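You operate a simulated robot arm through the tools that you are given. There is no shell and no other tool. Be economical: measure what you need, move in short steps, check, and stop when the job is done.

You are at the controls of a simulated robot arm. One attempt, no reset.

JOB
Connect the blue amp head to the grey cabinet, match its ohms and test it with the tone button.
Fine: long teal plug in before power; ohm knob as the cabinet's label before PLAY; PLAY only once READY is lit; do not trip it; hold the button till the needle settles; leave it in PLAY.

The check looks at the end state, three seconds after you hand in, the way a careful person would. Anything else that was tipped, shoved, dropped, spilled or broken makes it a failure.

ROBOT AND FRAMES
A 6-joint arm with a fingered hand, hanging from a carriage that runs on a gantry, over the field with the corners [-2.042, -0.221], [0.558, -0.222], [0.558, 1.058], [-2.042, 1.059] (x, y) and turns from -377 to 310 degrees about z. Base frame: it is fixed where the carriage stands at the start and does not move with it; the origin is on the floor, on the carriage's upright axis, x ahead of it, y to its left, z up; the surface under the hand at the start is at about z = 0.74. Lengths are in m, angles in degrees, forces in N, time in s.
With the tool pointing down near the work surface it reaches from about 0.1 to 0.5 m from the robot's upright axis, wherever it stands. Its first joint turns from -166.0 to 166.0 degrees. Places, roughly: green power button of the blue amp head [0, -0.1, 0.9]; grey cabinet [0.7, -0.3, 0.3]; long teal plug (3x3x9 cm) [0.5, -0.1, 0.6]; ohm knob of the blue amp head [0.1, -0.3, 1]; speaker socket of the blue amp head [0.2, -0.3, 1]; standby switch of the blue amp head [-0.1, -0.1, 0.9]; white tone button of the blue amp head [0, -0.1, 0.9]. Payload 4 kg.
The tool frame sits at the grasp point between the pads (the TCP): z along the fingers, y along the line on which they close. The tips reach 0.03 m beyond it. Largest opening 0.104 m; the body of the gripper starts 0.035 m behind the TCP. The gripper is a hand of 5 fingers: y runs from the thumb to the fingers, the wrist lies at [-0.015, -0.113, -0.19] in the tool frame, and closing takes about 1.5 s.
Orientation is told as [roll, pitch, yaw] about the base's x, y, z axes, in that order, counted from this pose: with the fingers straight down and the wrist toward the robot, the tool's x, y and z point along [0, 1, 0], [1, 0, 0] and [0, 0, -1] of the base frame.

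CONTROLS
- The arm moves only by the tool arm_command. Its argument "steps" is a list that holds one entry, the list of rows, each a list of 6 numbers: the turn, a rotation vector about the base's x, y, z in degrees, then the shift along the base's x, y, z in m. In form: [[[wx, wy, wz, x, y, z], ...]]. A call has 1 to 12 rows; each row shifts and turns the commanded pose from where the row before left it. "gripper" is the opening in per cent of the stroke, from 0 (shut) to 100 (fully open), set as the call begins (left out, the last holds). Each row takes 0.2 s and may step no farther than 0.05 m and 8.6 degrees from the row before; otherwise, or with a gripper value out of range, the whole call is refused. A pose out of reach is approached as far as the arm can. The call stops where the force on the tool passes 40 N (or 10 N more than at its start, if that is more) or the arm is blocked; 0.2 s more then pass. The fingers move at their own pace (about 0.045 m/s each) and stop on an object; they squeeze with about 31 N. The grip force told is the motor's: it shows also when the fingers shut on nothing. Time passes only in rows, and 0.2 s behind the last, so rows that do not move let the fingers close. It gives the time, the measured TCP pose, the force on the tool (base axes), the opening and the grip force at its end, in the units of the frame above (readings bear some noise), with the torque about the TCP (base axes, N m) and any sound that the robot's microphone picked up.
- Cameras (640 x 400 px; columns grow to the right, rows downward): "scene" is now at [0.1805, -0.0551, 1.7903]; the picture's right is [-0.94, 0.34, 0.00], its down [0.32, 0.88, -0.36] and it looks along [-0.12, -0.34, -0.93] (base axes); focal length 280 px, centre (320, 200). "wrist" rides on the gripper at [0.06, -0.084, -0.119] in the tool frame; the picture's right is [-0.79, 0.29, -0.54], its down [-0.56, -0.71, 0.44] and it looks along [-0.26, 0.65, 0.72] (tool axes); focal length 234 px, centre (320, 200). There is no depth. A picture from a camera that has moved, and an enlarged one, comes with that camera's place and axes in the base frame and with its lens.
- capture(camera): a new picture of that camera. It takes no simulated time.
- slide_trunk(by): slides the trunk up (or, below 0, down) by that many m; the arm and the scene camera ride with it, the base frame stays. It gives what a move gives, with no picture.
- steer(legs): drives the robot by 1 to 6 legs, each [ahead, left, turn to the left] in m, m and degrees, along the robot's own axes; the way and the turn of a leg run together, so that a leg with both is an arc; at most 1.5 m and 180 degrees a leg. The arm and the cameras ride along, it lands a little off, and it stops where it bumps. It keeps to its track: a leg is cut to what the track allows. It gives what a move gives.
- curl_fingers(index, middle, ring, little, thumb_bend, thumb_turn): sets how far each is bent, from 0 (flat) to 100 (curled in); at 30 the hand is open as for a grip, at 70 the pads meet at the TCP. One left out holds its place. A second passes; each finger stops where it meets its share of the squeeze, and holds until it gets a number again. A gripper value or a shape takes the hand back. It gives what a move gives, with no picture; readings hold the bend of each and the force on index, middle, ring, little, thumb and palm. thumb_turn goes from beside the hand (0) to across from the fingers (100), as for a grip.
- preshape(shape): the hand has 5 fingers and takes this shape, open, in about a second: jaw (thumb against the fingers, like two jaws); tri (thumb and two fingers); tip (a fingertip pinch); poke (one finger out to press); point (the index stretched); flat (the hand flat); cup (the hand cupped); fist (a fist). The gripper value then closes the fingers along that shape, each until it touches; the sizes above hold for jaw. It gives what a move gives, with no picture.
- head_to(pan, tilt): turns the head with the scene camera to pan (to the left, within 155 degrees either way) and tilt (down, from -29 to 69), counted from straight ahead of the robot. It gives what a move gives.
- inspect(camera, box): a new picture of the part [left, top, right, bottom] of that camera's present view, enlarged. It takes no simulated time.
- sign_off(): hands the job in; it is judged then, once.

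Work in short steps. Places have to be worked out from the pictures, the camera data and where the tool is seen: move nearer, look again, correct. Check each grasp and each placing, and mend what went wrong. You have 120 turns and 98 pictures in all, those below and enlarged ones among them. Open the gripper and draw the arm clear of the work before you hand the job in, unless the task says otherwise; then end with one line.

The tools are called after ">>>" as name(argument=value, ...) on one line, values as JSON. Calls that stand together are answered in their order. arm_command: Moves the arm, as the interface text tells. Its arguments: {"type":"object","properties":{"steps":{"type":"array"},"gripper":{"type":"number"}},"required":["steps"]} The other tools are called the same way: slide_trunk (by) slides the trunk up or down; preshape (shape) gives the hand a shape; curl_fingers (index, middle, ring, little, thumb_bend, thumb_turn) moves the fingers one by one; steer (legs) drives the base; head_to (pan, tilt) turns the head that bears the scene camera; capture (camera) takes a picture; inspect (camera, box) takes an enlarged picture of a part of a camera's view; sign_off () hands the job in.

At the start:

```text
time: 0.0
tool_pos: [0.1247, -0.4627, 1.0006]
tool_rot: [-0.1, 0.1, 0.0]
wrist_force: [0.6, 0.3, -0.2]
ft_torque: [-0.02, 0.02, -0.02]
width: 0.1037
grip_force: 0.0
shape: jaw
bend: [30.0, 30.0, 30.0, 30.0, 30.0, 97.0]
finger forces: [0.0, 0.0, 0.1, 0.0, 0.1, 0.0]
trunk travel left (down, up): [-0.525, 0.073]
robot x, y, heading: [0.003, 0.0042, -0.1]
head pan, tilt: [-110.1, 68.8]
```

scene: 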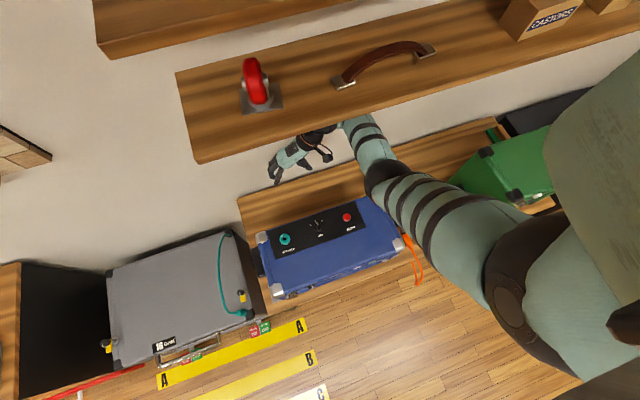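
wrist: 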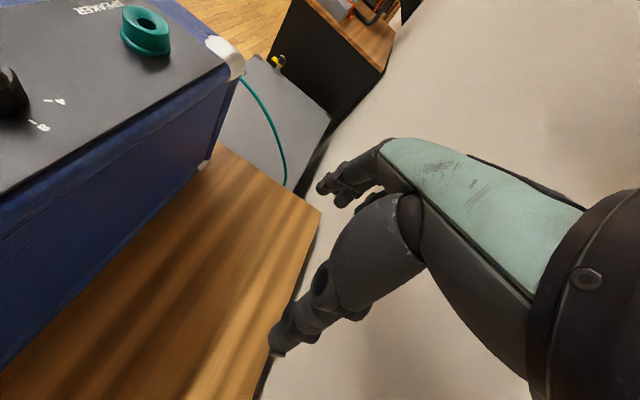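

The amp head is on a shelf with its socket, meter and knob on top and the cabinet to the left in the picture. I'll enlarge the amp top and the cabinet with the teal cable.

>>> inspect(camera="scene", box=[240, 190, 420, 302])

>>> inspect(camera="scene", box=[90, 220, 330, 370])

```text
3.56 times, centred on (330, 246) of scene
camera zoom: at [0.1805, -0.0551, 1.7903], right [-0.94, 0.34, 0.0], down [0.32, 0.88, -0.36], along [-0.12, -0.34, -0.93], focal length 994 px, centre (284, 36)
```

zoom: 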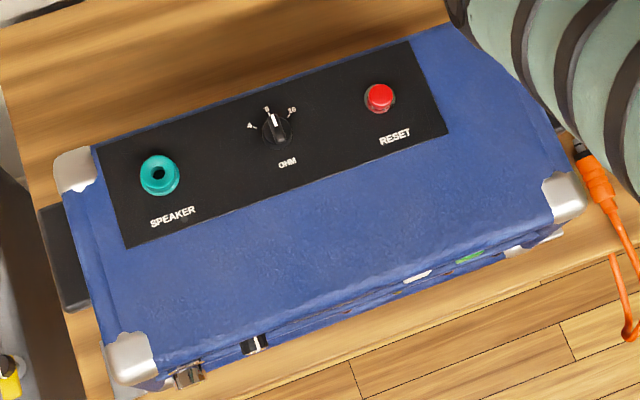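

```text
2.67 times, centred on (210, 295) of scene
camera zoom: at [0.1805, -0.0551, 1.7903], right [-0.94, 0.34, 0.0], down [0.32, 0.88, -0.36], along [-0.12, -0.34, -0.93], focal length 746 px, centre (613, -53)
```

zoom: 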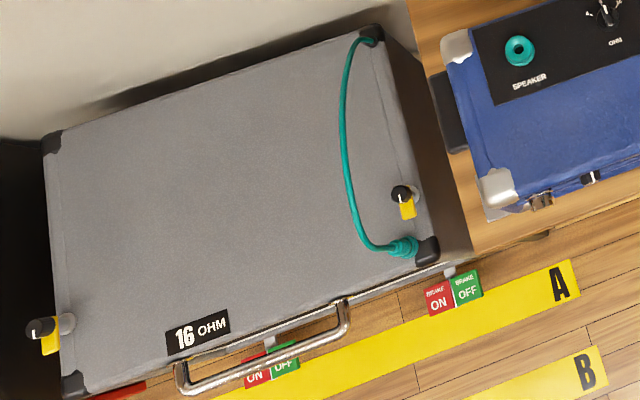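

Label says 16 OHM; the knob is at 8. Before moving the arm I need to know whether the hand is under the upper shelf, so I'll enlarge that area.

>>> inspect(camera="scene", box=[240, 60, 440, 200])

```text
2.86 times, centred on (340, 130) of scene
camera zoom: at [0.1805, -0.0551, 1.7903], right [-0.94, 0.34, 0.0], down [0.32, 0.88, -0.36], along [-0.12, -0.34, -0.93], focal length 799 px, centre (263, 400)
```

zoom: 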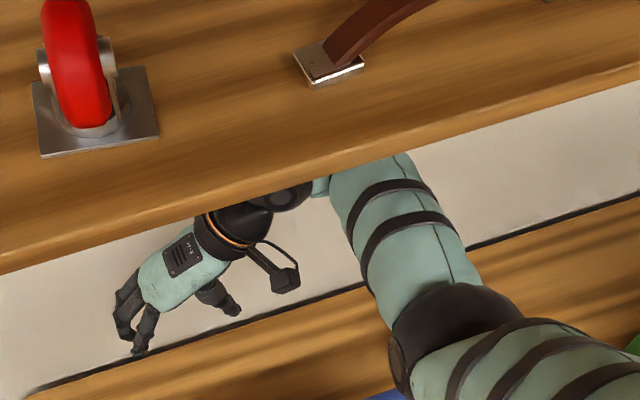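

The arm reaches under the shelf (its top at about z 1.35–1.4 by my estimate), and the amp top is at about z 0.96. I'll draw the hand out with small rises combined with +y.

>>> arm_command(steps=[[[0, 0, 0, 0, 0.02, 0.02], [0, 0, 0, 0, 0.02, 0.02], [0, 0, 0, 0, 0.02, 0.02], [0, 0, 0, 0, 0.03, 0.02], [0, 0, 0, 0, 0.03, 0.02], [0, 0, 0, 0, 0.03, 0.01]]])

```text
time: 1.4
tool_pos: [0.1779, -0.3958, 0.9784]
tool_rot: [0.0, 0.0, 0.0]
wrist_force: [0.0, -1.5, 1.0]
ft_torque: [-0.01, -0.01, 0.0]
width: 0.1037
grip_force: 0.0
shape: jaw
bend: [30.0, 30.0, 30.0, 30.0, 30.0, 97.0]
finger forces: [0.0, 0.0, 0.0, 0.1, 0.0, 0.0]
out of reach, approached as far as the arm can: row 1, 2, 3, 4, 5, 6
trunk travel left (down, up): [-0.525, 0.073]
robot x, y, heading: [0.0017, 0.0021, -0.1]
head pan, tilt: [-110.1, 68.8]
```

Upward reach of the arm is limited here; I'll use the trunk instead.

>>> slide_trunk(by=0.07)

>>> capture(camera="scene")

>>> capture(camera="wrist")

```text
time: 2.5
tool_pos: [0.1778, -0.3959, 1.0482]
tool_rot: [0.1, 0.2, -0.1]
wrist_force: [-0.1, 0.8, -0.9]
ft_torque: [0.0, 0.03, -0.01]
width: 0.1037
grip_force: 0.1
shape: jaw
bend: [30.0, 30.0, 30.0, 30.0, 30.0, 97.0]
finger forces: [0.0, 0.1, 0.0, 0.0, 0.0, 0.1]
trunk travel left (down, up): [-0.595, 0.003]
robot x, y, heading: [-0.0029, 0.0029, 0.2]
head pan, tilt: [-110.1, 68.8]
```

```text
92 pictures are left
camera scene: at [0.1805, -0.0551, 1.8603], right [-0.94, 0.34, 0.0], down [0.32, 0.88, -0.36], along [-0.12, -0.34, -0.93], focal length 280 px, centre (320, 200)
```

scene: 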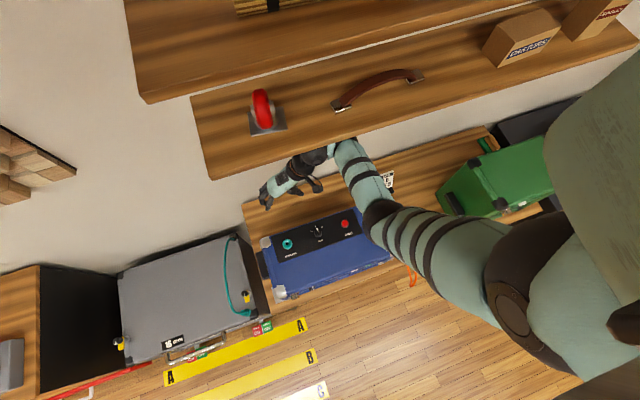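

```text
91 pictures are left
camera wrist: at [0.0944, -0.3362, 1.1659], right [0.29, -0.79, 0.54], down [-0.71, -0.56, -0.43], along [0.65, -0.26, -0.72], focal length 234 px, centre (320, 200)
```

wrist: 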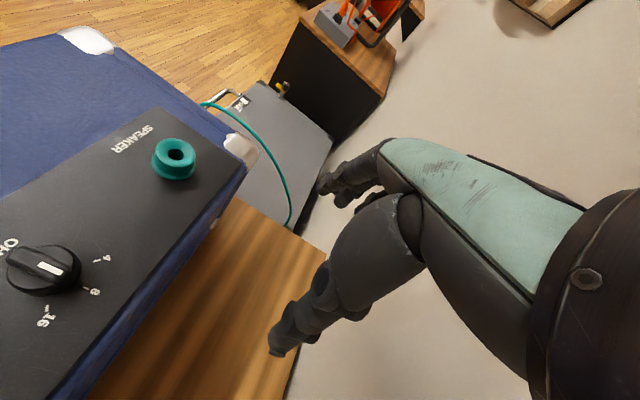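

Shelf top is at about 1.43 and the fingertips are now at about 1.02, above the amp's socket (0.98). I'll drive the carriage to +y to pull the arm back over the floor.

>>> steer(legs=[[0, 0.2, 0], [0, 0.3, 0]])

>>> head_to(pan=-80, tilt=55)

>>> capture(camera="scene")

>>> capture(camera="wrist")

```text
time: 5.7
tool_pos: [0.1778, 0.1049, 1.0481]
tool_rot: [0.0, 0.1, 0.3]
wrist_force: [-0.2, 0.1, -1.0]
ft_torque: [0.04, -0.02, 0.0]
width: 0.1035
grip_force: 0.0
shape: jaw
bend: [30.0, 30.0, 30.0, 30.0, 30.0, 97.0]
finger forces: [0.0, 0.0, 0.0, 0.0, 0.0, 0.0]
trunk travel left (down, up): [-0.595, 0.003]
robot x, y, heading: [-0.0022, 0.5041, 0.4]
head pan, tilt: [-110.1, 68.8]
```

```text
time: 6.7
tool_pos: [0.179, 0.1059, 1.0483]
tool_rot: [-0.1, 0.0, 0.2]
wrist_force: [0.5, 0.2, -0.4]
ft_torque: [0.0, 0.0, 0.03]
width: 0.1035
grip_force: 0.0
shape: jaw
bend: [30.0, 30.0, 30.0, 30.0, 30.0, 97.0]
finger forces: [0.0, 0.0, 0.0, 0.0, 0.1, 0.1]
trunk travel left (down, up): [-0.595, 0.003]
robot x, y, heading: [-0.0013, 0.4996, 0.3]
head pan, tilt: [-80.0, 55.0]
```

```text
90 pictures are left
camera scene: at [0.2111, 0.4292, 1.8757], right [-0.98, -0.18, 0.0], down [-0.15, 0.81, -0.57], along [0.1, -0.56, -0.82], focal length 280 px, centre (320, 200)
```

scene: 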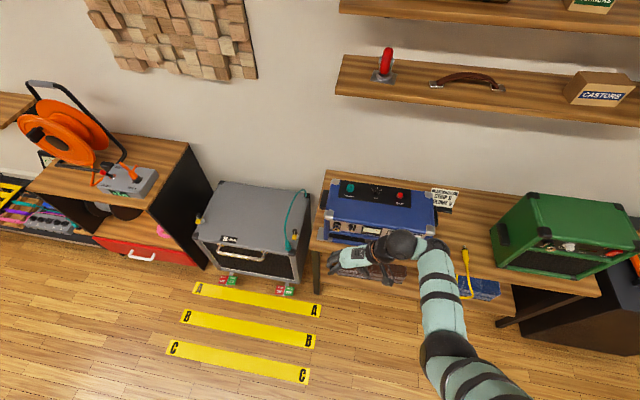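

```text
89 pictures are left
camera wrist: at [0.0949, 0.1658, 1.166], right [0.29, -0.79, 0.54], down [-0.7, -0.56, -0.43], along [0.65, -0.25, -0.72], focal length 234 px, centre (320, 200)
```

wrist: 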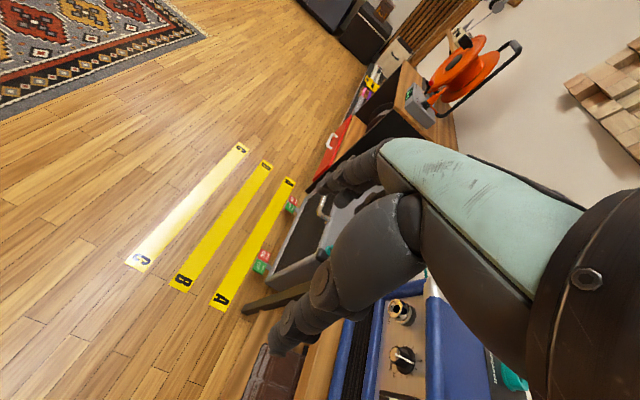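

Good overview. I'll enlarge the amp front, the sign, and the cabinet.

>>> inspect(camera="scene", box=[310, 160, 470, 260])

>>> inspect(camera="scene", box=[180, 170, 340, 300])

>>> inspect(camera="scene", box=[425, 180, 465, 220])

```text
4.00 times, centred on (390, 210) of scene
camera zoom: at [0.2111, 0.4292, 1.8757], right [-0.98, -0.18, 0.0], down [-0.15, 0.81, -0.57], along [0.1, -0.56, -0.82], focal length 1119 px, centre (40, 160)
```

zoom: 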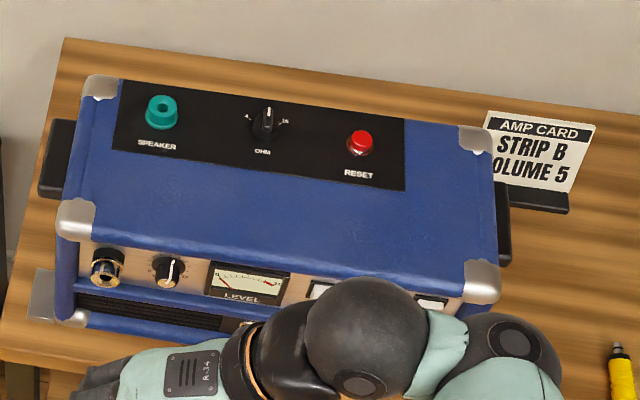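

```text
3.08 times, centred on (260, 235) of scene
camera zoom: at [0.2111, 0.4292, 1.8757], right [-0.98, -0.18, 0.0], down [-0.15, 0.81, -0.57], along [0.1, -0.56, -0.82], focal length 861 px, centre (505, 92)
```

zoom: 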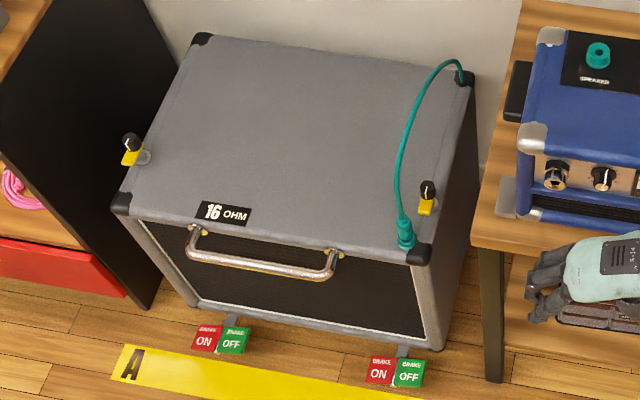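

```text
10.00 times, centred on (445, 200) of scene
camera zoom: at [0.2111, 0.4292, 1.8757], right [-0.98, -0.18, 0.0], down [-0.15, 0.81, -0.57], along [0.1, -0.56, -0.82], focal length 2797 px, centre (-930, 200)
```

zoom: 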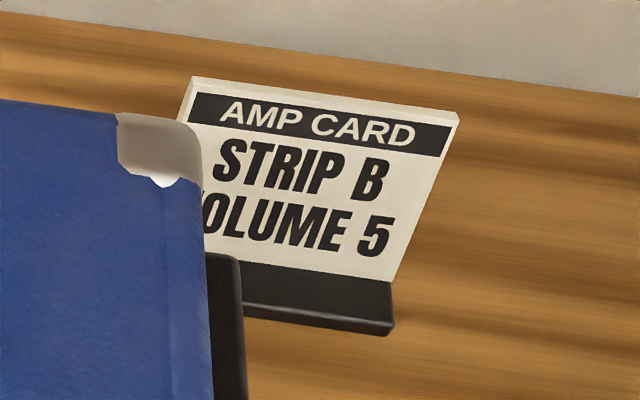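

The amp card concerns other jobs; the cabinet stays put. The plug stands upright on the cabinet corner near (0.48, -0.145, 0.6) with its cable out of the top. I'll move the carriage +x by 0.3, lower the trunk, then turn the hand to yaw 180 so the wrist is away from the bench (edge x≈0.35).

>>> steer(legs=[[0.3, 0, 0]])

>>> slide_trunk(by=-0.2)

>>> arm_command(steps=[[[0, 0, -8.5, 0, 0, 0], [0, 0, -8.5, 0, 0, 0], [0, 0, -8.5, 0, 0, 0], [0, 0, -8.5, 0, 0, 0], [0, 0, -8.5, 0, 0, 0], [0, 0, -8.5, 0, 0, 0], [0, 0, -8.5, 0, 0, 0], [0, 0, -8.5, 0, 0, 0], [0, 0, -8.5, 0, 0, 0], [0, 0, -8.5, 0, 0, 0], [0, 0, -5, 0, 0, 0]]])

```text
time: 8.7
tool_pos: [0.479, 0.1089, 1.0478]
tool_rot: [0.0, 0.1, 0.4]
wrist_force: [-0.4, 0.1, 0.6]
ft_torque: [0.02, 0.0, -0.03]
width: 0.1037
grip_force: 0.0
shape: jaw
bend: [30.0, 30.0, 30.0, 30.0, 30.0, 97.0]
finger forces: [0.0, 0.0, 0.1, 0.0, 0.0, 0.1]
trunk travel left (down, up): [-0.595, 0.003]
robot x, y, heading: [0.2949, 0.5005, 0.2]
head pan, tilt: [-80.0, 55.0]
```

```text
time: 10.9
tool_pos: [0.4786, 0.107, 0.8479]
tool_rot: [-0.1, 0.1, 0.3]
wrist_force: [-0.9, -0.5, 0.3]
ft_torque: [0.05, 0.01, 0.0]
width: 0.1037
grip_force: 0.0
shape: jaw
bend: [30.0, 30.0, 30.0, 30.0, 30.0, 97.0]
finger forces: [0.0, 0.0, 0.0, 0.1, 0.1, 0.0]
trunk travel left (down, up): [-0.395, 0.203]
robot x, y, heading: [0.2977, 0.5014, 0.3]
head pan, tilt: [-80.0, 55.0]
```

```text
time: 13.3
tool_pos: [0.4779, 0.1074, 0.8496]
tool_rot: [0.0, 0.1, -89.8]
wrist_force: [0.3, -0.1, -0.3]
ft_torque: [-0.02, 0.0, 0.0]
width: 0.1035
grip_force: 0.1
shape: jaw
bend: [30.0, 30.0, 30.0, 30.0, 30.0, 97.0]
finger forces: [0.1, 0.1, 0.0, 0.1, 0.0, 0.0]
trunk travel left (down, up): [-0.395, 0.203]
robot x, y, heading: [0.2969, 0.5031, 0.5]
head pan, tilt: [-80.0, 55.0]
```

Works. Continue to yaw 180, then look with both cameras.

>>> arm_command(steps=[[[0, 0, -8.5, 0, 0, 0], [0, 0, -8.5, 0, 0, 0], [0, 0, -8.5, 0, 0, 0], [0, 0, -8.5, 0, 0, 0], [0, 0, -8.5, 0, 0, 0], [0, 0, -8.5, 0, 0, 0], [0, 0, -8.5, 0, 0, 0], [0, 0, -8.5, 0, 0, 0], [0, 0, -8.5, 0, 0, 0], [0, 0, -8.5, 0, 0, 0], [0, 0, -5, 0, 0, 0]]])

>>> capture(camera="scene")

>>> capture(camera="wrist")

```text
time: 15.7
tool_pos: [0.4796, 0.0896, 0.8218]
tool_rot: [-0.2, 0.0, -179.8]
wrist_force: [0.5, 0.3, -0.1]
ft_torque: [-0.01, -0.02, 0.0]
width: 0.1039
grip_force: 0.1
shape: jaw
bend: [30.0, 30.0, 30.0, 30.0, 30.0, 97.0]
finger forces: [0.1, 0.0, 0.0, 0.1, 0.0, 0.1]
out of reach, approached as far as the arm can: row 5, 6, 7
trunk travel left (down, up): [-0.395, 0.203]
robot x, y, heading: [0.2944, 0.5035, 0.6]
head pan, tilt: [-80.0, 55.0]
```

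```text
85 pictures are left
camera scene: at [0.5098, 0.4311, 1.6758], right [-0.98, -0.18, 0.0], down [-0.15, 0.81, -0.57], along [0.1, -0.56, -0.82], focal length 280 px, centre (320, 200)
```

scene: 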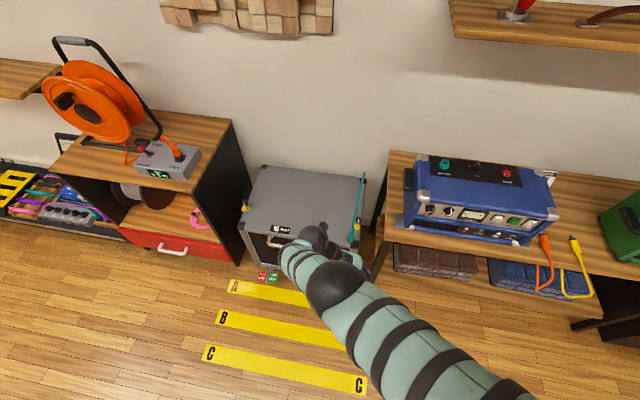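

```text
84 pictures are left
camera wrist: at [0.5623, 0.0297, 0.939], right [-0.29, 0.79, 0.54], down [0.7, 0.56, -0.43], along [-0.65, 0.26, -0.72], focal length 234 px, centre (320, 200)
```

wrist: 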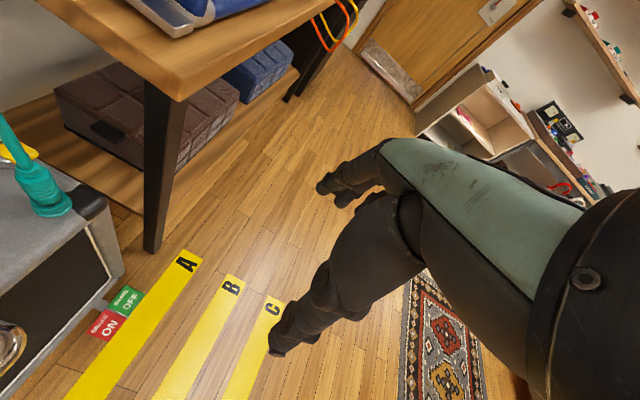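

Now I see the amp front and the plug well; enlarge both.

>>> inspect(camera="scene", box=[400, 150, 560, 250])

>>> inspect(camera="wrist", box=[0, 100, 160, 240])

>>> inspect(camera="scene", box=[230, 160, 390, 280])

```text
4.00 times, centred on (480, 200) of scene
camera zoom: at [0.5098, 0.4311, 1.6758], right [-0.98, -0.18, 0.0], down [-0.15, 0.81, -0.57], along [0.1, -0.56, -0.82], focal length 1119 px, centre (-320, 200)
```

zoom: 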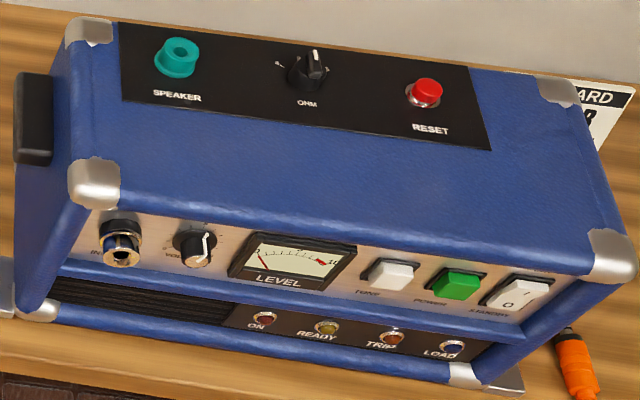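

```text
2.86 times, centred on (80, 170) of wrist
camera zoom: at [0.5623, 0.0297, 0.939], right [-0.29, 0.79, 0.54], down [0.7, 0.56, -0.43], along [-0.65, 0.26, -0.72], focal length 669 px, centre (1006, 286)
```

zoom: 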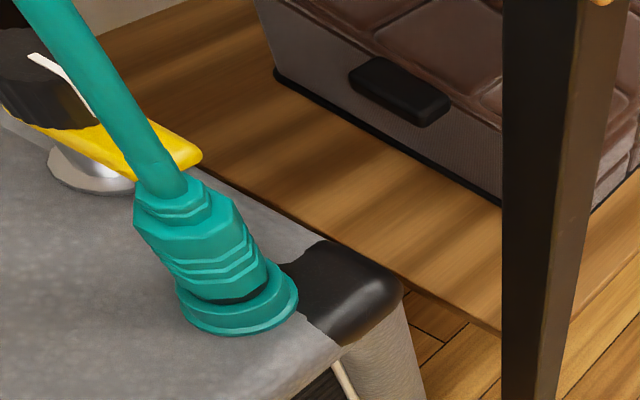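

```text
3.33 times, centred on (310, 220) of scene
camera zoom: at [0.5098, 0.4311, 1.6758], right [-0.98, -0.18, 0.0], down [-0.15, 0.81, -0.57], along [0.1, -0.56, -0.82], focal length 932 px, centre (353, 133)
```

zoom: 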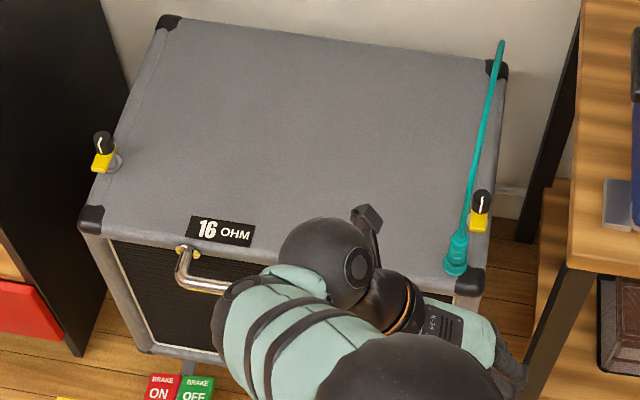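

The plug body is about z 0.55–0.65 at (0.478, -0.145). I'll tilt the hand 40° so it leans away from the cable (wrist toward +y).

>>> arm_command(steps=[[[-8, 0, 0, 0, 0, 0], [-8, 0, 0, 0, 0, 0], [-8, 0, 0, 0, 0, 0], [-8, 0, 0, 0, 0, 0], [-8, 0, 0, 0, 0, 0]]])

>>> steer(legs=[[0, -0.1, -0.5]])

>>> capture(camera="scene")

>>> capture(camera="wrist")

```text
time: 16.9
tool_pos: [0.4789, 0.0902, 0.8201]
tool_rot: [40.0, -0.1, -179.6]
wrist_force: [-0.2, -0.3, -0.1]
ft_torque: [0.01, 0.01, 0.0]
width: 0.1036
grip_force: 0.0
shape: jaw
bend: [30.0, 30.0, 30.0, 30.0, 30.0, 97.0]
finger forces: [0.0, 0.0, 0.1, 0.0, 0.0, 0.0]
trunk travel left (down, up): [-0.395, 0.203]
robot x, y, heading: [0.2982, 0.5012, 0.3]
head pan, tilt: [-80.0, 55.0]
```

```text
time: 18.0
tool_pos: [0.4759, -0.0098, 0.8212]
tool_rot: [39.9, -0.1, 179.8]
wrist_force: [-0.3, 0.1, 0.6]
ft_torque: [0.02, 0.0, 0.05]
width: 0.1037
grip_force: 0.1
shape: jaw
bend: [30.0, 30.0, 30.0, 30.0, 30.0, 97.0]
finger forces: [0.1, 0.0, 0.0, 0.1, 0.0, 0.0]
trunk travel left (down, up): [-0.395, 0.203]
robot x, y, heading: [0.2977, 0.402, -0.3]
head pan, tilt: [-80.0, 55.0]
```

```text
80 pictures are left
camera scene: at [0.5094, 0.3298, 1.6758], right [-0.99, -0.17, 0.0], down [-0.14, 0.81, -0.57], along [0.1, -0.57, -0.82], focal length 280 px, centre (320, 200)
```

scene: 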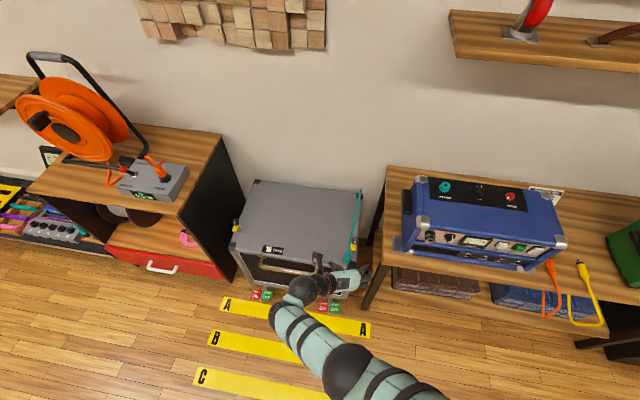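

```text
79 pictures are left
camera wrist: at [0.559, 0.0195, 0.9493], right [-0.29, 0.95, -0.09], down [0.7, 0.15, -0.69], along [-0.65, -0.26, -0.71], focal length 234 px, centre (320, 200)
```

wrist: 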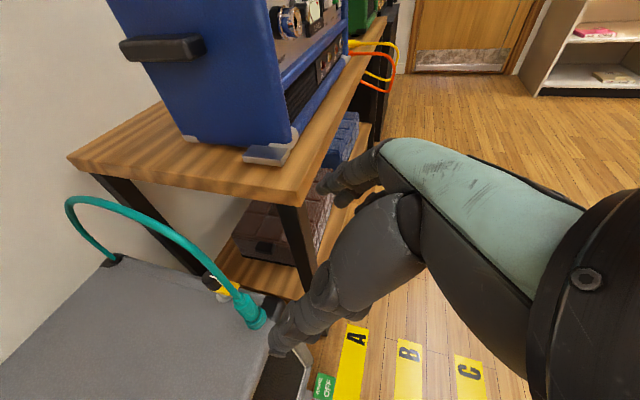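

The plug axis comes out at (0.475, -0.150), body centre about z 0.60. I'll lower the trunk and go to a pre-grasp 10 cm back along the tool axis.

>>> slide_trunk(by=-0.134)

>>> arm_command(steps=[[[0, 0, 0, 0, -0.026, 0], [0, 0, 0, 0, -0.025, 0], [0, 0, 0, 0, -0.025, 0]]])

>>> capture(camera="wrist")

>>> inspect(camera="scene", box=[260, 170, 420, 310])

```text
time: 19.7
tool_pos: [0.4748, -0.0111, 0.6865]
tool_rot: [39.9, -0.2, 179.9]
wrist_force: [0.4, 0.0, -0.4]
ft_torque: [0.02, 0.02, 0.02]
width: 0.1039
grip_force: 0.1
shape: jaw
bend: [30.0, 30.0, 30.0, 30.0, 30.0, 97.0]
finger forces: [0.1, 0.0, 0.1, 0.0, 0.0, 0.0]
trunk travel left (down, up): [-0.261, 0.337]
robot x, y, heading: [0.2942, 0.4027, -0.2]
head pan, tilt: [-80.0, 55.0]
```

```text
time: 20.5
tool_pos: [0.4715, -0.0694, 0.6897]
tool_rot: [39.7, 0.1, 179.9]
wrist_force: [-0.7, 0.2, 0.1]
ft_torque: [-0.03, -0.02, 0.01]
width: 0.1039
grip_force: 0.0
shape: jaw
bend: [30.0, 30.0, 30.0, 30.0, 30.0, 97.0]
finger forces: [0.0, 0.1, 0.0, 0.0, 0.0, 0.0]
out of reach, approached as far as the arm can: row 3
trunk travel left (down, up): [-0.261, 0.337]
robot x, y, heading: [0.2988, 0.4053, -0.1]
head pan, tilt: [-80.0, 55.0]
```

```text
78 pictures are left
camera wrist: at [0.5549, -0.0401, 0.8185], right [-0.29, 0.95, -0.09], down [0.71, 0.15, -0.69], along [-0.65, -0.26, -0.72], focal length 234 px, centre (320, 200)
```

wrist: 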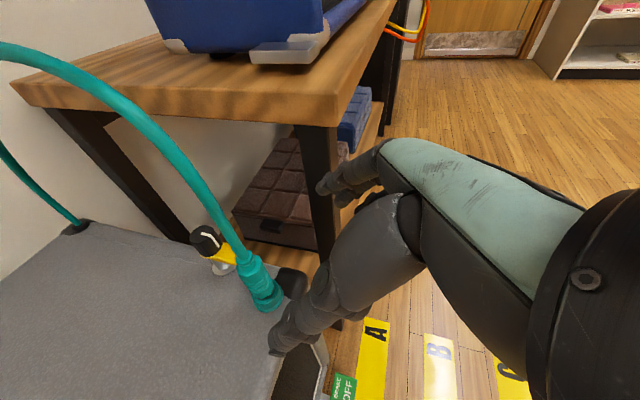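

```text
2.86 times, centred on (340, 240) of scene
camera zoom: at [0.5093, 0.3301, 1.5417], right [-0.99, -0.17, 0.0], down [-0.14, 0.81, -0.57], along [0.1, -0.56, -0.82], focal length 799 px, centre (263, 86)
```

zoom: 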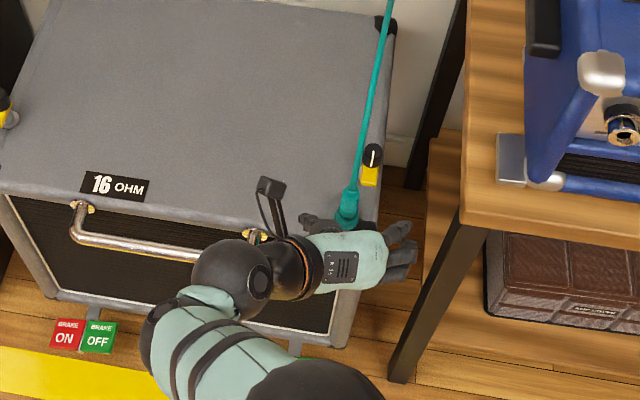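

Refined axis (0.479, -0.148). I'm at the arm's horizontal reach, so I'll bring the carriage nearer in stages with trunk lowering.

>>> steer(legs=[[0.006, -0.03, 0]])

>>> slide_trunk(by=-0.035)

>>> steer(legs=[[0, -0.02, 0]])

>>> capture(camera="wrist")

```text
time: 21.3
tool_pos: [0.4784, -0.1007, 0.6911]
tool_rot: [39.8, 0.0, 179.8]
wrist_force: [-0.2, 0.1, 0.5]
ft_torque: [0.04, -0.02, 0.02]
width: 0.1036
grip_force: 0.1
shape: jaw
bend: [30.0, 30.0, 30.0, 30.0, 30.0, 97.0]
finger forces: [0.1, 0.0, 0.0, 0.0, 0.0, 0.0]
trunk travel left (down, up): [-0.261, 0.337]
robot x, y, heading: [0.304, 0.3713, 0.0]
head pan, tilt: [-80.0, 55.0]
```

```text
time: 22.1
tool_pos: [0.4778, -0.1006, 0.655]
tool_rot: [39.9, 0.1, 179.8]
wrist_force: [-0.4, 0.0, -0.2]
ft_torque: [0.01, -0.03, 0.02]
width: 0.1038
grip_force: 0.0
shape: jaw
bend: [30.0, 30.0, 30.0, 30.0, 30.0, 97.0]
finger forces: [0.0, 0.0, 0.0, 0.0, 0.0, 0.1]
trunk travel left (down, up): [-0.226, 0.372]
robot x, y, heading: [0.302, 0.3748, -0.2]
head pan, tilt: [-80.0, 55.0]
```

```text
time: 22.9
tool_pos: [0.4781, -0.1221, 0.6558]
tool_rot: [39.9, 0.0, 179.8]
wrist_force: [0.7, -0.5, -0.6]
ft_torque: [-0.02, 0.01, 0.05]
width: 0.1039
grip_force: 0.1
shape: jaw
bend: [30.0, 30.0, 30.0, 30.0, 30.0, 97.0]
finger forces: [0.0, 0.0, 0.0, 0.0, 0.1, 0.1]
trunk travel left (down, up): [-0.226, 0.372]
robot x, y, heading: [0.3031, 0.3516, -0.0]
head pan, tilt: [-80.0, 55.0]
```

```text
76 pictures are left
camera wrist: at [0.5609, -0.0913, 0.784], right [-0.29, 0.95, -0.09], down [0.71, 0.15, -0.69], along [-0.65, -0.26, -0.72], focal length 234 px, centre (320, 200)
```

wrist: 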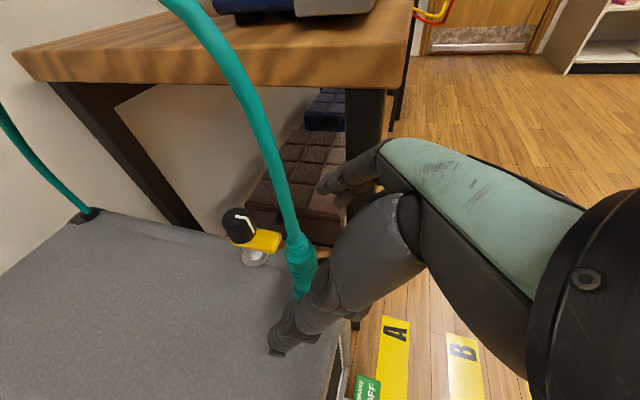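

The plug lies between thumb and fingers. Final stages to the grasp point (0.478, -0.148, 0.612).

>>> slide_trunk(by=-0.025)

>>> steer(legs=[[0, -0.024, 0]])

>>> slide_trunk(by=-0.016)

>>> capture(camera="wrist")

>>> inspect(camera="scene", box=[290, 170, 410, 270])

```text
time: 23.6
tool_pos: [0.4782, -0.1213, 0.6302]
tool_rot: [40.0, -0.1, 179.8]
wrist_force: [-0.4, -0.1, 0.1]
ft_torque: [0.0, 0.03, -0.01]
width: 0.1037
grip_force: 0.1
shape: jaw
bend: [30.0, 30.0, 30.0, 30.0, 30.0, 97.0]
finger forces: [0.0, 0.1, 0.0, 0.0, 0.1, 0.0]
trunk travel left (down, up): [-0.201, 0.397]
robot x, y, heading: [0.3046, 0.3523, -0.1]
head pan, tilt: [-80.0, 55.0]
```

```text
time: 24.4
tool_pos: [0.4771, -0.1453, 0.6308]
tool_rot: [39.9, -0.1, 179.9]
wrist_force: [0.3, -0.7, -0.5]
ft_torque: [0.04, 0.0, -0.02]
width: 0.1039
grip_force: 0.1
shape: jaw
bend: [30.0, 30.0, 30.0, 30.0, 30.0, 97.0]
finger forces: [0.0, 0.0, 0.0, 0.0, 0.0, 0.0]
trunk travel left (down, up): [-0.201, 0.397]
robot x, y, heading: [0.307, 0.3301, -0.2]
head pan, tilt: [-80.0, 55.0]
```

```text
time: 25.0
tool_pos: [0.4777, -0.1447, 0.6143]
tool_rot: [39.9, 0.0, 179.9]
wrist_force: [0.2, -0.4, -0.1]
ft_torque: [0.0, -0.01, 0.01]
width: 0.1038
grip_force: 0.1
shape: jaw
bend: [30.0, 30.0, 30.0, 30.0, 30.0, 97.0]
finger forces: [0.0, 0.0, 0.1, 0.1, 0.1, 0.0]
trunk travel left (down, up): [-0.185, 0.413]
robot x, y, heading: [0.3019, 0.3288, 0.0]
head pan, tilt: [-80.0, 55.0]
```

```text
75 pictures are left
camera wrist: at [0.5609, -0.1148, 0.7429], right [-0.29, 0.95, -0.09], down [0.71, 0.15, -0.69], along [-0.65, -0.26, -0.72], focal length 234 px, centre (320, 200)
```

wrist: 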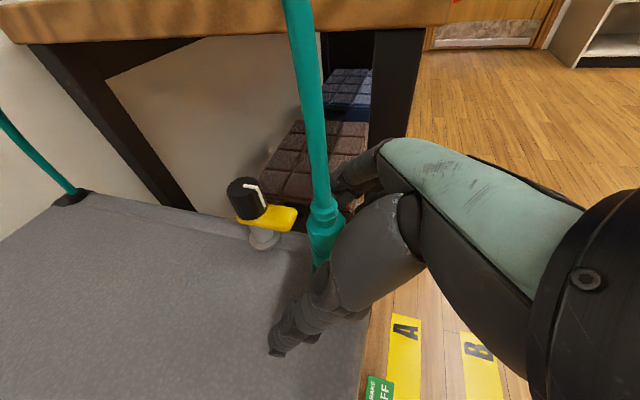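

```text
4.00 times, centred on (350, 220) of scene
camera zoom: at [0.5152, 0.2558, 1.4657], right [-0.99, -0.17, 0.0], down [-0.14, 0.81, -0.57], along [0.1, -0.57, -0.82], focal length 1119 px, centre (200, 120)
```

zoom: 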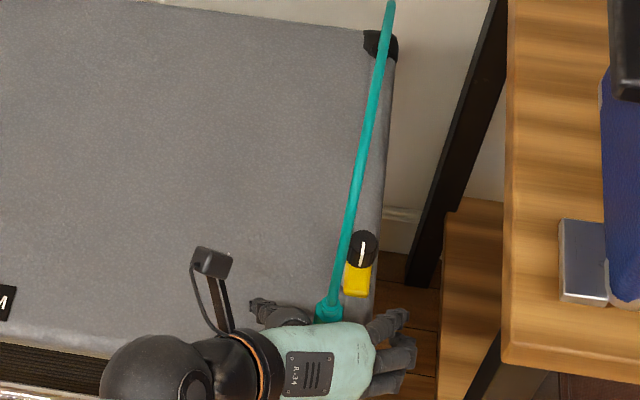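

Plug is at the TCP within a few mm. Close the hand on it.

>>> arm_command(steps=[[[0, 0, 0, 0, -0.002, 0], [0, 0, 0, 0, 0, 0], [0, 0, 0, 0, 0, 0], [0, 0, 0, 0, 0, 0], [0, 0, 0, 0, 0, 0], [0, 0, 0, 0, 0, 0], [0, 0, 0, 0, 0, 0], [0, 0, 0, 0, 0, 0], [0, 0, 0, 0, 0, 0], [0, 0, 0, 0, 0, 0]]], gripper=0)

>>> capture(camera="wrist")

```text
time: 27.2
tool_pos: [0.4766, -0.147, 0.614]
tool_rot: [39.9, 0.0, 179.8]
wrist_force: [-1.6, -1.4, -0.7]
ft_torque: [-0.06, 0.06, 0.0]
width: 0.0077
grip_force: 30.8
shape: jaw
bend: [70.0, 64.0, 62.0, 66.0, 77.0, 100.0]
finger forces: [3.2, 5.2, 3.6, 0.1, 0.6, 0.0]
trunk travel left (down, up): [-0.185, 0.413]
robot x, y, heading: [0.3023, 0.33, -0.2]
head pan, tilt: [-80.0, 55.0]
```

```text
73 pictures are left
camera wrist: at [0.5602, -0.1169, 0.7431], right [-0.29, 0.95, -0.09], down [0.71, 0.15, -0.69], along [-0.65, -0.26, -0.72], focal length 234 px, centre (320, 200)
```

wrist: 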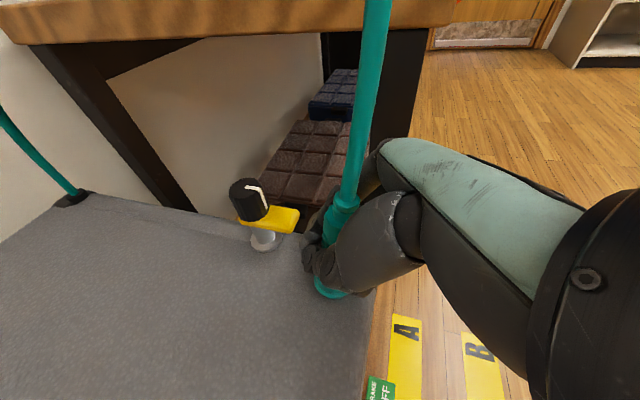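

Width reads 8 mm, smaller than a 3 cm plug; check the grip close up.

>>> inspect(camera="wrist", box=[260, 150, 420, 310])

>>> inspect(camera="scene", box=[320, 210, 410, 270])

```text
2.50 times, centred on (340, 230) of wrist
camera zoom: at [0.5602, -0.1169, 0.7431], right [-0.29, 0.95, -0.09], down [0.71, 0.15, -0.69], along [-0.65, -0.26, -0.72], focal length 585 px, centre (270, 125)
```

zoom: 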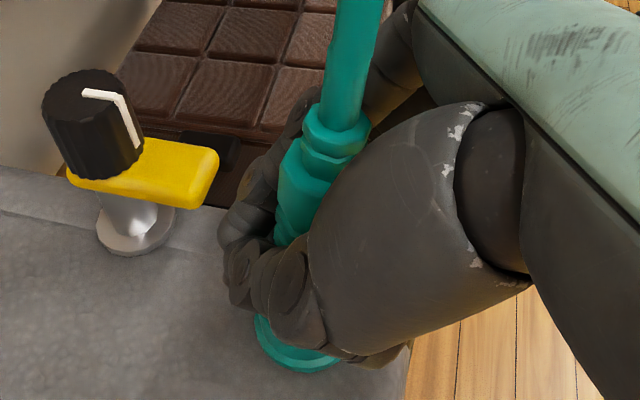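

```text
6.67 times, centred on (365, 240) of scene
camera zoom: at [0.5149, 0.2557, 1.4657], right [-0.99, -0.17, 0.0], down [-0.14, 0.81, -0.57], along [0.1, -0.57, -0.82], focal length 1865 px, centre (20, -67)
```

zoom: 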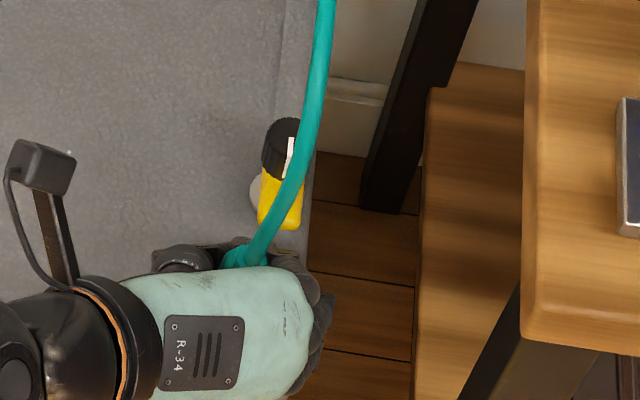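

Fingers have wrapped past the plug, so it lies on the palm side of the pads. I'll reopen, back off about 1.5 cm, and close again so the pads pinch it.

>>> arm_command(steps=[[[0, 0, 0, 0, 0, 0], [0, 0, 0, 0, 0, 0], [0, 0, 0, 0, 0, 0], [0, 0, 0, 0, 0, 0], [0, 0, 0, 0, 0, 0], [0, 0, 0, 0, 0, 0], [0, 0, 0, 0, 0, 0], [0, 0, 0, 0, 0, 0]]], gripper=100)

>>> capture(camera="wrist")

```text
time: 29.0
tool_pos: [0.4777, -0.146, 0.6143]
tool_rot: [40.0, 0.0, 179.7]
wrist_force: [-0.5, 1.2, 0.2]
ft_torque: [0.0, 0.02, 0.0]
width: 0.1035
grip_force: 0.0
shape: jaw
bend: [30.0, 30.0, 30.0, 30.0, 30.0, 97.0]
finger forces: [0.1, 0.1, 0.0, 0.0, 0.1, 0.0]
trunk travel left (down, up): [-0.185, 0.413]
robot x, y, heading: [0.3018, 0.3331, -0.1]
head pan, tilt: [-80.0, 55.0]
```

```text
70 pictures are left
camera wrist: at [0.5607, -0.1165, 0.7431], right [-0.29, 0.95, -0.09], down [0.71, 0.15, -0.69], along [-0.65, -0.26, -0.72], focal length 234 px, centre (320, 200)
```

wrist: 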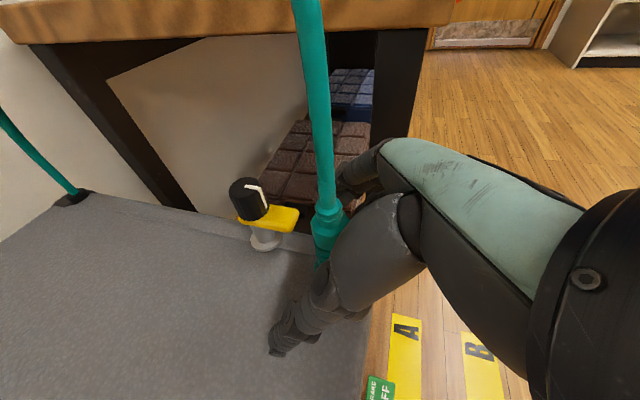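

>>> arm_command(steps=[[[0, 0, 0, 0, 0.005, 0.005], [0, 0, 0, 0, 0.005, 0.005], [0, 0, 0, 0, 0, 0]]])

>>> arm_command(steps=[[[0, 0, 0, 0, 0, 0], [0, 0, 0, 0, 0, 0], [0, 0, 0, 0, 0, 0], [0, 0, 0, 0, 0, 0], [0, 0, 0, 0, 0, 0], [0, 0, 0, 0, 0, 0], [0, 0, 0, 0, 0, 0], [0, 0, 0, 0, 0, 0], [0, 0, 0, 0, 0, 0]]], gripper=0)

>>> inspect(camera="wrist", box=[240, 130, 420, 320])

```text
time: 29.8
tool_pos: [0.4769, -0.1364, 0.6242]
tool_rot: [39.9, 0.1, 179.8]
wrist_force: [-0.4, 0.0, -0.1]
ft_torque: [0.01, 0.03, -0.03]
width: 0.1035
grip_force: 0.1
shape: jaw
bend: [30.0, 30.0, 30.0, 30.0, 30.0, 97.0]
finger forces: [0.0, 0.0, 0.1, 0.0, 0.0, 0.0]
trunk travel left (down, up): [-0.185, 0.413]
robot x, y, heading: [0.3026, 0.3286, 0.0]
head pan, tilt: [-80.0, 55.0]
```

```text
time: 31.8
tool_pos: [0.4783, -0.1351, 0.625]
tool_rot: [40.0, 0.0, 179.8]
wrist_force: [-0.5, -0.5, 2.5]
ft_torque: [-0.01, 0.06, -0.03]
width: 0.0141
grip_force: 31.4
shape: jaw
bend: [71.0, 61.0, 70.0, 70.0, 75.0, 100.0]
finger forces: [14.6, 8.5, 3.2, 0.0, 27.1, 0.0]
trunk travel left (down, up): [-0.185, 0.413]
robot x, y, heading: [0.3013, 0.3298, -0.2]
head pan, tilt: [-80.0, 55.0]
```

```text
2.11 times, centred on (330, 225) of wrist
camera zoom: at [0.5608, -0.1066, 0.7531], right [-0.29, 0.95, -0.09], down [0.71, 0.15, -0.69], along [-0.65, -0.26, -0.72], focal length 493 px, centre (299, 147)
```

zoom: 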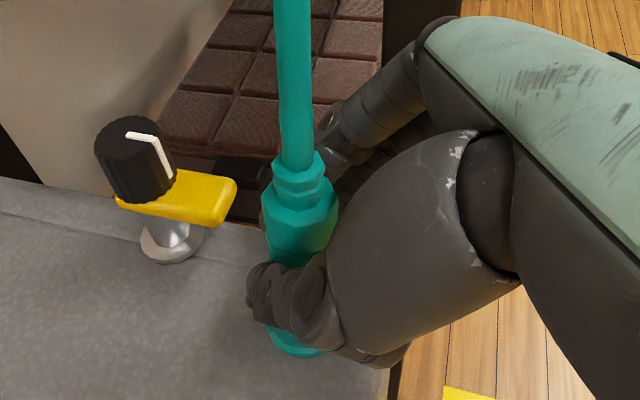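

A real pinch now: thumb 27 N against index and middle. Pull straight up gently.

>>> arm_command(steps=[[[0, 0, 0, 0, 0, 0.01], [0, 0, 0, 0, 0, 0.01], [0, 0, 0, 0, 0, 0.015], [0, 0, 0, 0, 0, 0.015], [0, 0, 0, 0, 0, 0.02]]])

>>> capture(camera="wrist")

```text
time: 33.0
tool_pos: [0.4834, -0.1542, 0.6735]
tool_rot: [40.0, 0.0, 179.7]
wrist_force: [-0.2, 0.2, -0.5]
ft_torque: [0.01, 0.01, 0.01]
width: 0.0141
grip_force: 31.2
shape: jaw
bend: [71.0, 61.0, 70.0, 70.0, 75.0, 100.0]
finger forces: [14.7, 8.4, 3.2, 0.0, 26.9, 0.0]
out of reach, approached as far as the arm can: row 4, 5
trunk travel left (down, up): [-0.185, 0.413]
robot x, y, heading: [0.2985, 0.3316, -0.0]
head pan, tilt: [-80.0, 55.0]
```

```text
68 pictures are left
camera wrist: at [0.5665, -0.1248, 0.802], right [-0.29, 0.95, -0.09], down [0.71, 0.15, -0.69], along [-0.65, -0.26, -0.72], focal length 234 px, centre (320, 200)
```

wrist: 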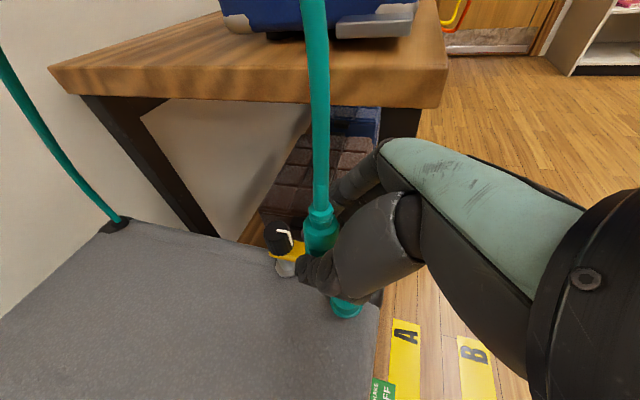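

The plug is following. Enlarge to see its lower end.

>>> inspect(camera="wrist", box=[250, 180, 410, 330])

>>> inspect(camera="scene", box=[280, 150, 440, 290])

```text
2.67 times, centred on (330, 255) of wrist
camera zoom: at [0.5665, -0.1248, 0.802], right [-0.29, 0.95, -0.09], down [0.71, 0.15, -0.69], along [-0.65, -0.26, -0.72], focal length 624 px, centre (293, 53)
```

zoom: 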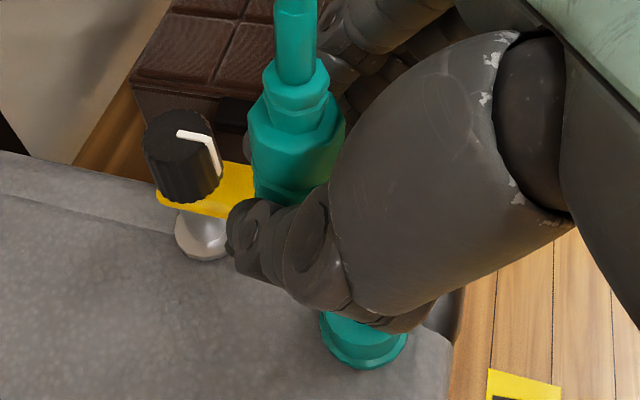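

```text
2.86 times, centred on (360, 220) of scene
camera zoom: at [0.5153, 0.2557, 1.4658], right [-0.99, -0.17, 0.0], down [-0.14, 0.81, -0.57], along [0.1, -0.57, -0.82], focal length 799 px, centre (206, 143)
```

zoom: 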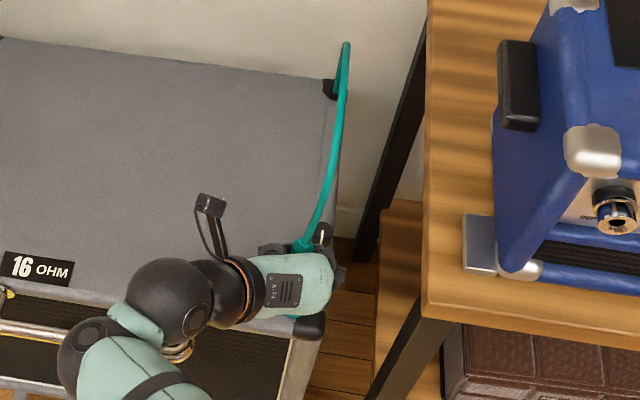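

Raise further with the trunk, watching the force and the cable.

>>> slide_trunk(by=0.1)

>>> capture(camera="wrist")

>>> inspect(camera="scene", box=[280, 150, 440, 290])

```text
time: 34.4
tool_pos: [0.4834, -0.1535, 0.7732]
tool_rot: [39.9, 0.0, 179.8]
wrist_force: [-0.2, 0.2, -0.2]
ft_torque: [0.01, -0.05, 0.02]
width: 0.0144
grip_force: 30.9
shape: jaw
bend: [71.0, 61.0, 70.0, 70.0, 75.0, 100.0]
finger forces: [14.8, 8.5, 3.1, 0.1, 27.0, 0.0]
trunk travel left (down, up): [-0.285, 0.313]
robot x, y, heading: [0.3032, 0.3287, -0.1]
head pan, tilt: [-80.0, 55.0]
```

```text
65 pictures are left
camera wrist: at [0.5662, -0.1243, 0.9015], right [-0.29, 0.95, -0.09], down [0.71, 0.15, -0.69], along [-0.65, -0.26, -0.72], focal length 234 px, centre (320, 200)
```

wrist: 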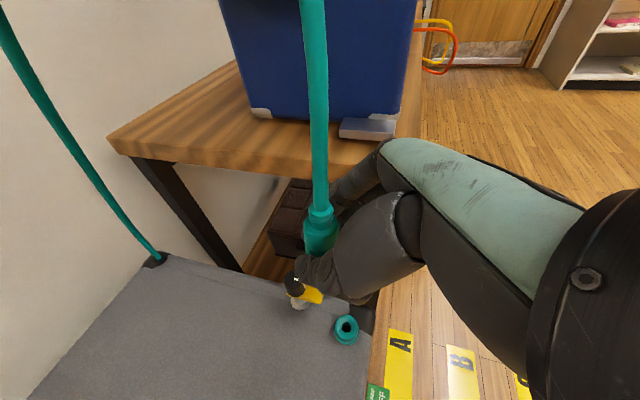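

```text
2.86 times, centred on (360, 220) of scene
camera zoom: at [0.5152, 0.2559, 1.5657], right [-0.99, -0.17, 0.0], down [-0.14, 0.81, -0.57], along [0.1, -0.57, -0.82], focal length 799 px, centre (206, 143)
```

zoom: 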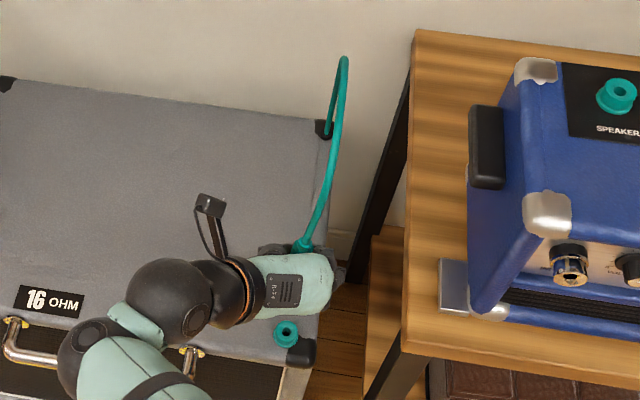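

Plug is free. The park ring on the cabinet and the amp's socket look the same; by parallel offsets, seated TCP should be about (0.2145, -0.258, 1.035). First raise the trunk in steps, watching cable slack.

>>> slide_trunk(by=0.2)

>>> capture(camera="scene")

>>> capture(camera="wrist")

```text
time: 36.5
tool_pos: [0.4832, -0.1535, 0.9734]
tool_rot: [39.9, 0.0, 179.8]
wrist_force: [-0.7, -0.4, -0.5]
ft_torque: [0.0, 0.01, 0.01]
width: 0.0142
grip_force: 31.2
shape: jaw
bend: [71.0, 61.0, 70.0, 70.0, 75.0, 100.0]
finger forces: [14.7, 8.5, 3.0, 0.0, 27.0, 0.1]
trunk travel left (down, up): [-0.485, 0.113]
robot x, y, heading: [0.3028, 0.3302, -0.2]
head pan, tilt: [-80.0, 55.0]
```

```text
63 pictures are left
camera scene: at [0.5152, 0.2559, 1.7657], right [-0.99, -0.17, 0.0], down [-0.14, 0.81, -0.57], along [0.1, -0.57, -0.82], focal length 280 px, centre (320, 200)
```

scene: 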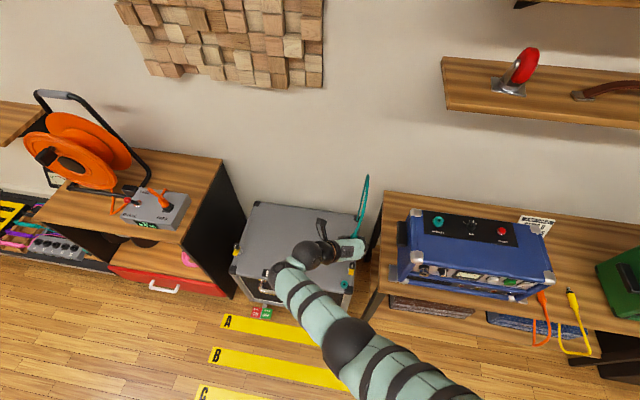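

```text
62 pictures are left
camera wrist: at [0.5663, -0.1243, 1.1016], right [-0.29, 0.95, -0.09], down [0.71, 0.15, -0.69], along [-0.65, -0.26, -0.72], focal length 234 px, centre (320, 200)
```

wrist: 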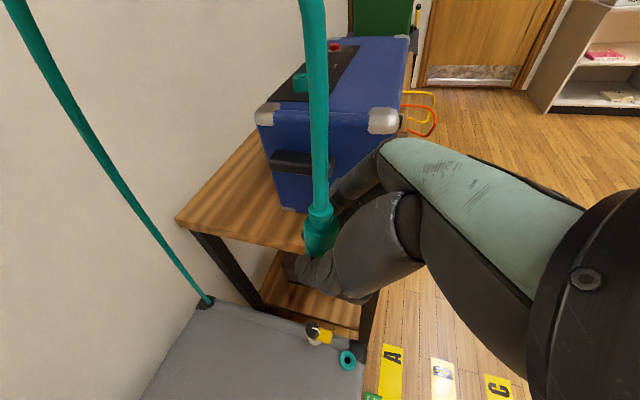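

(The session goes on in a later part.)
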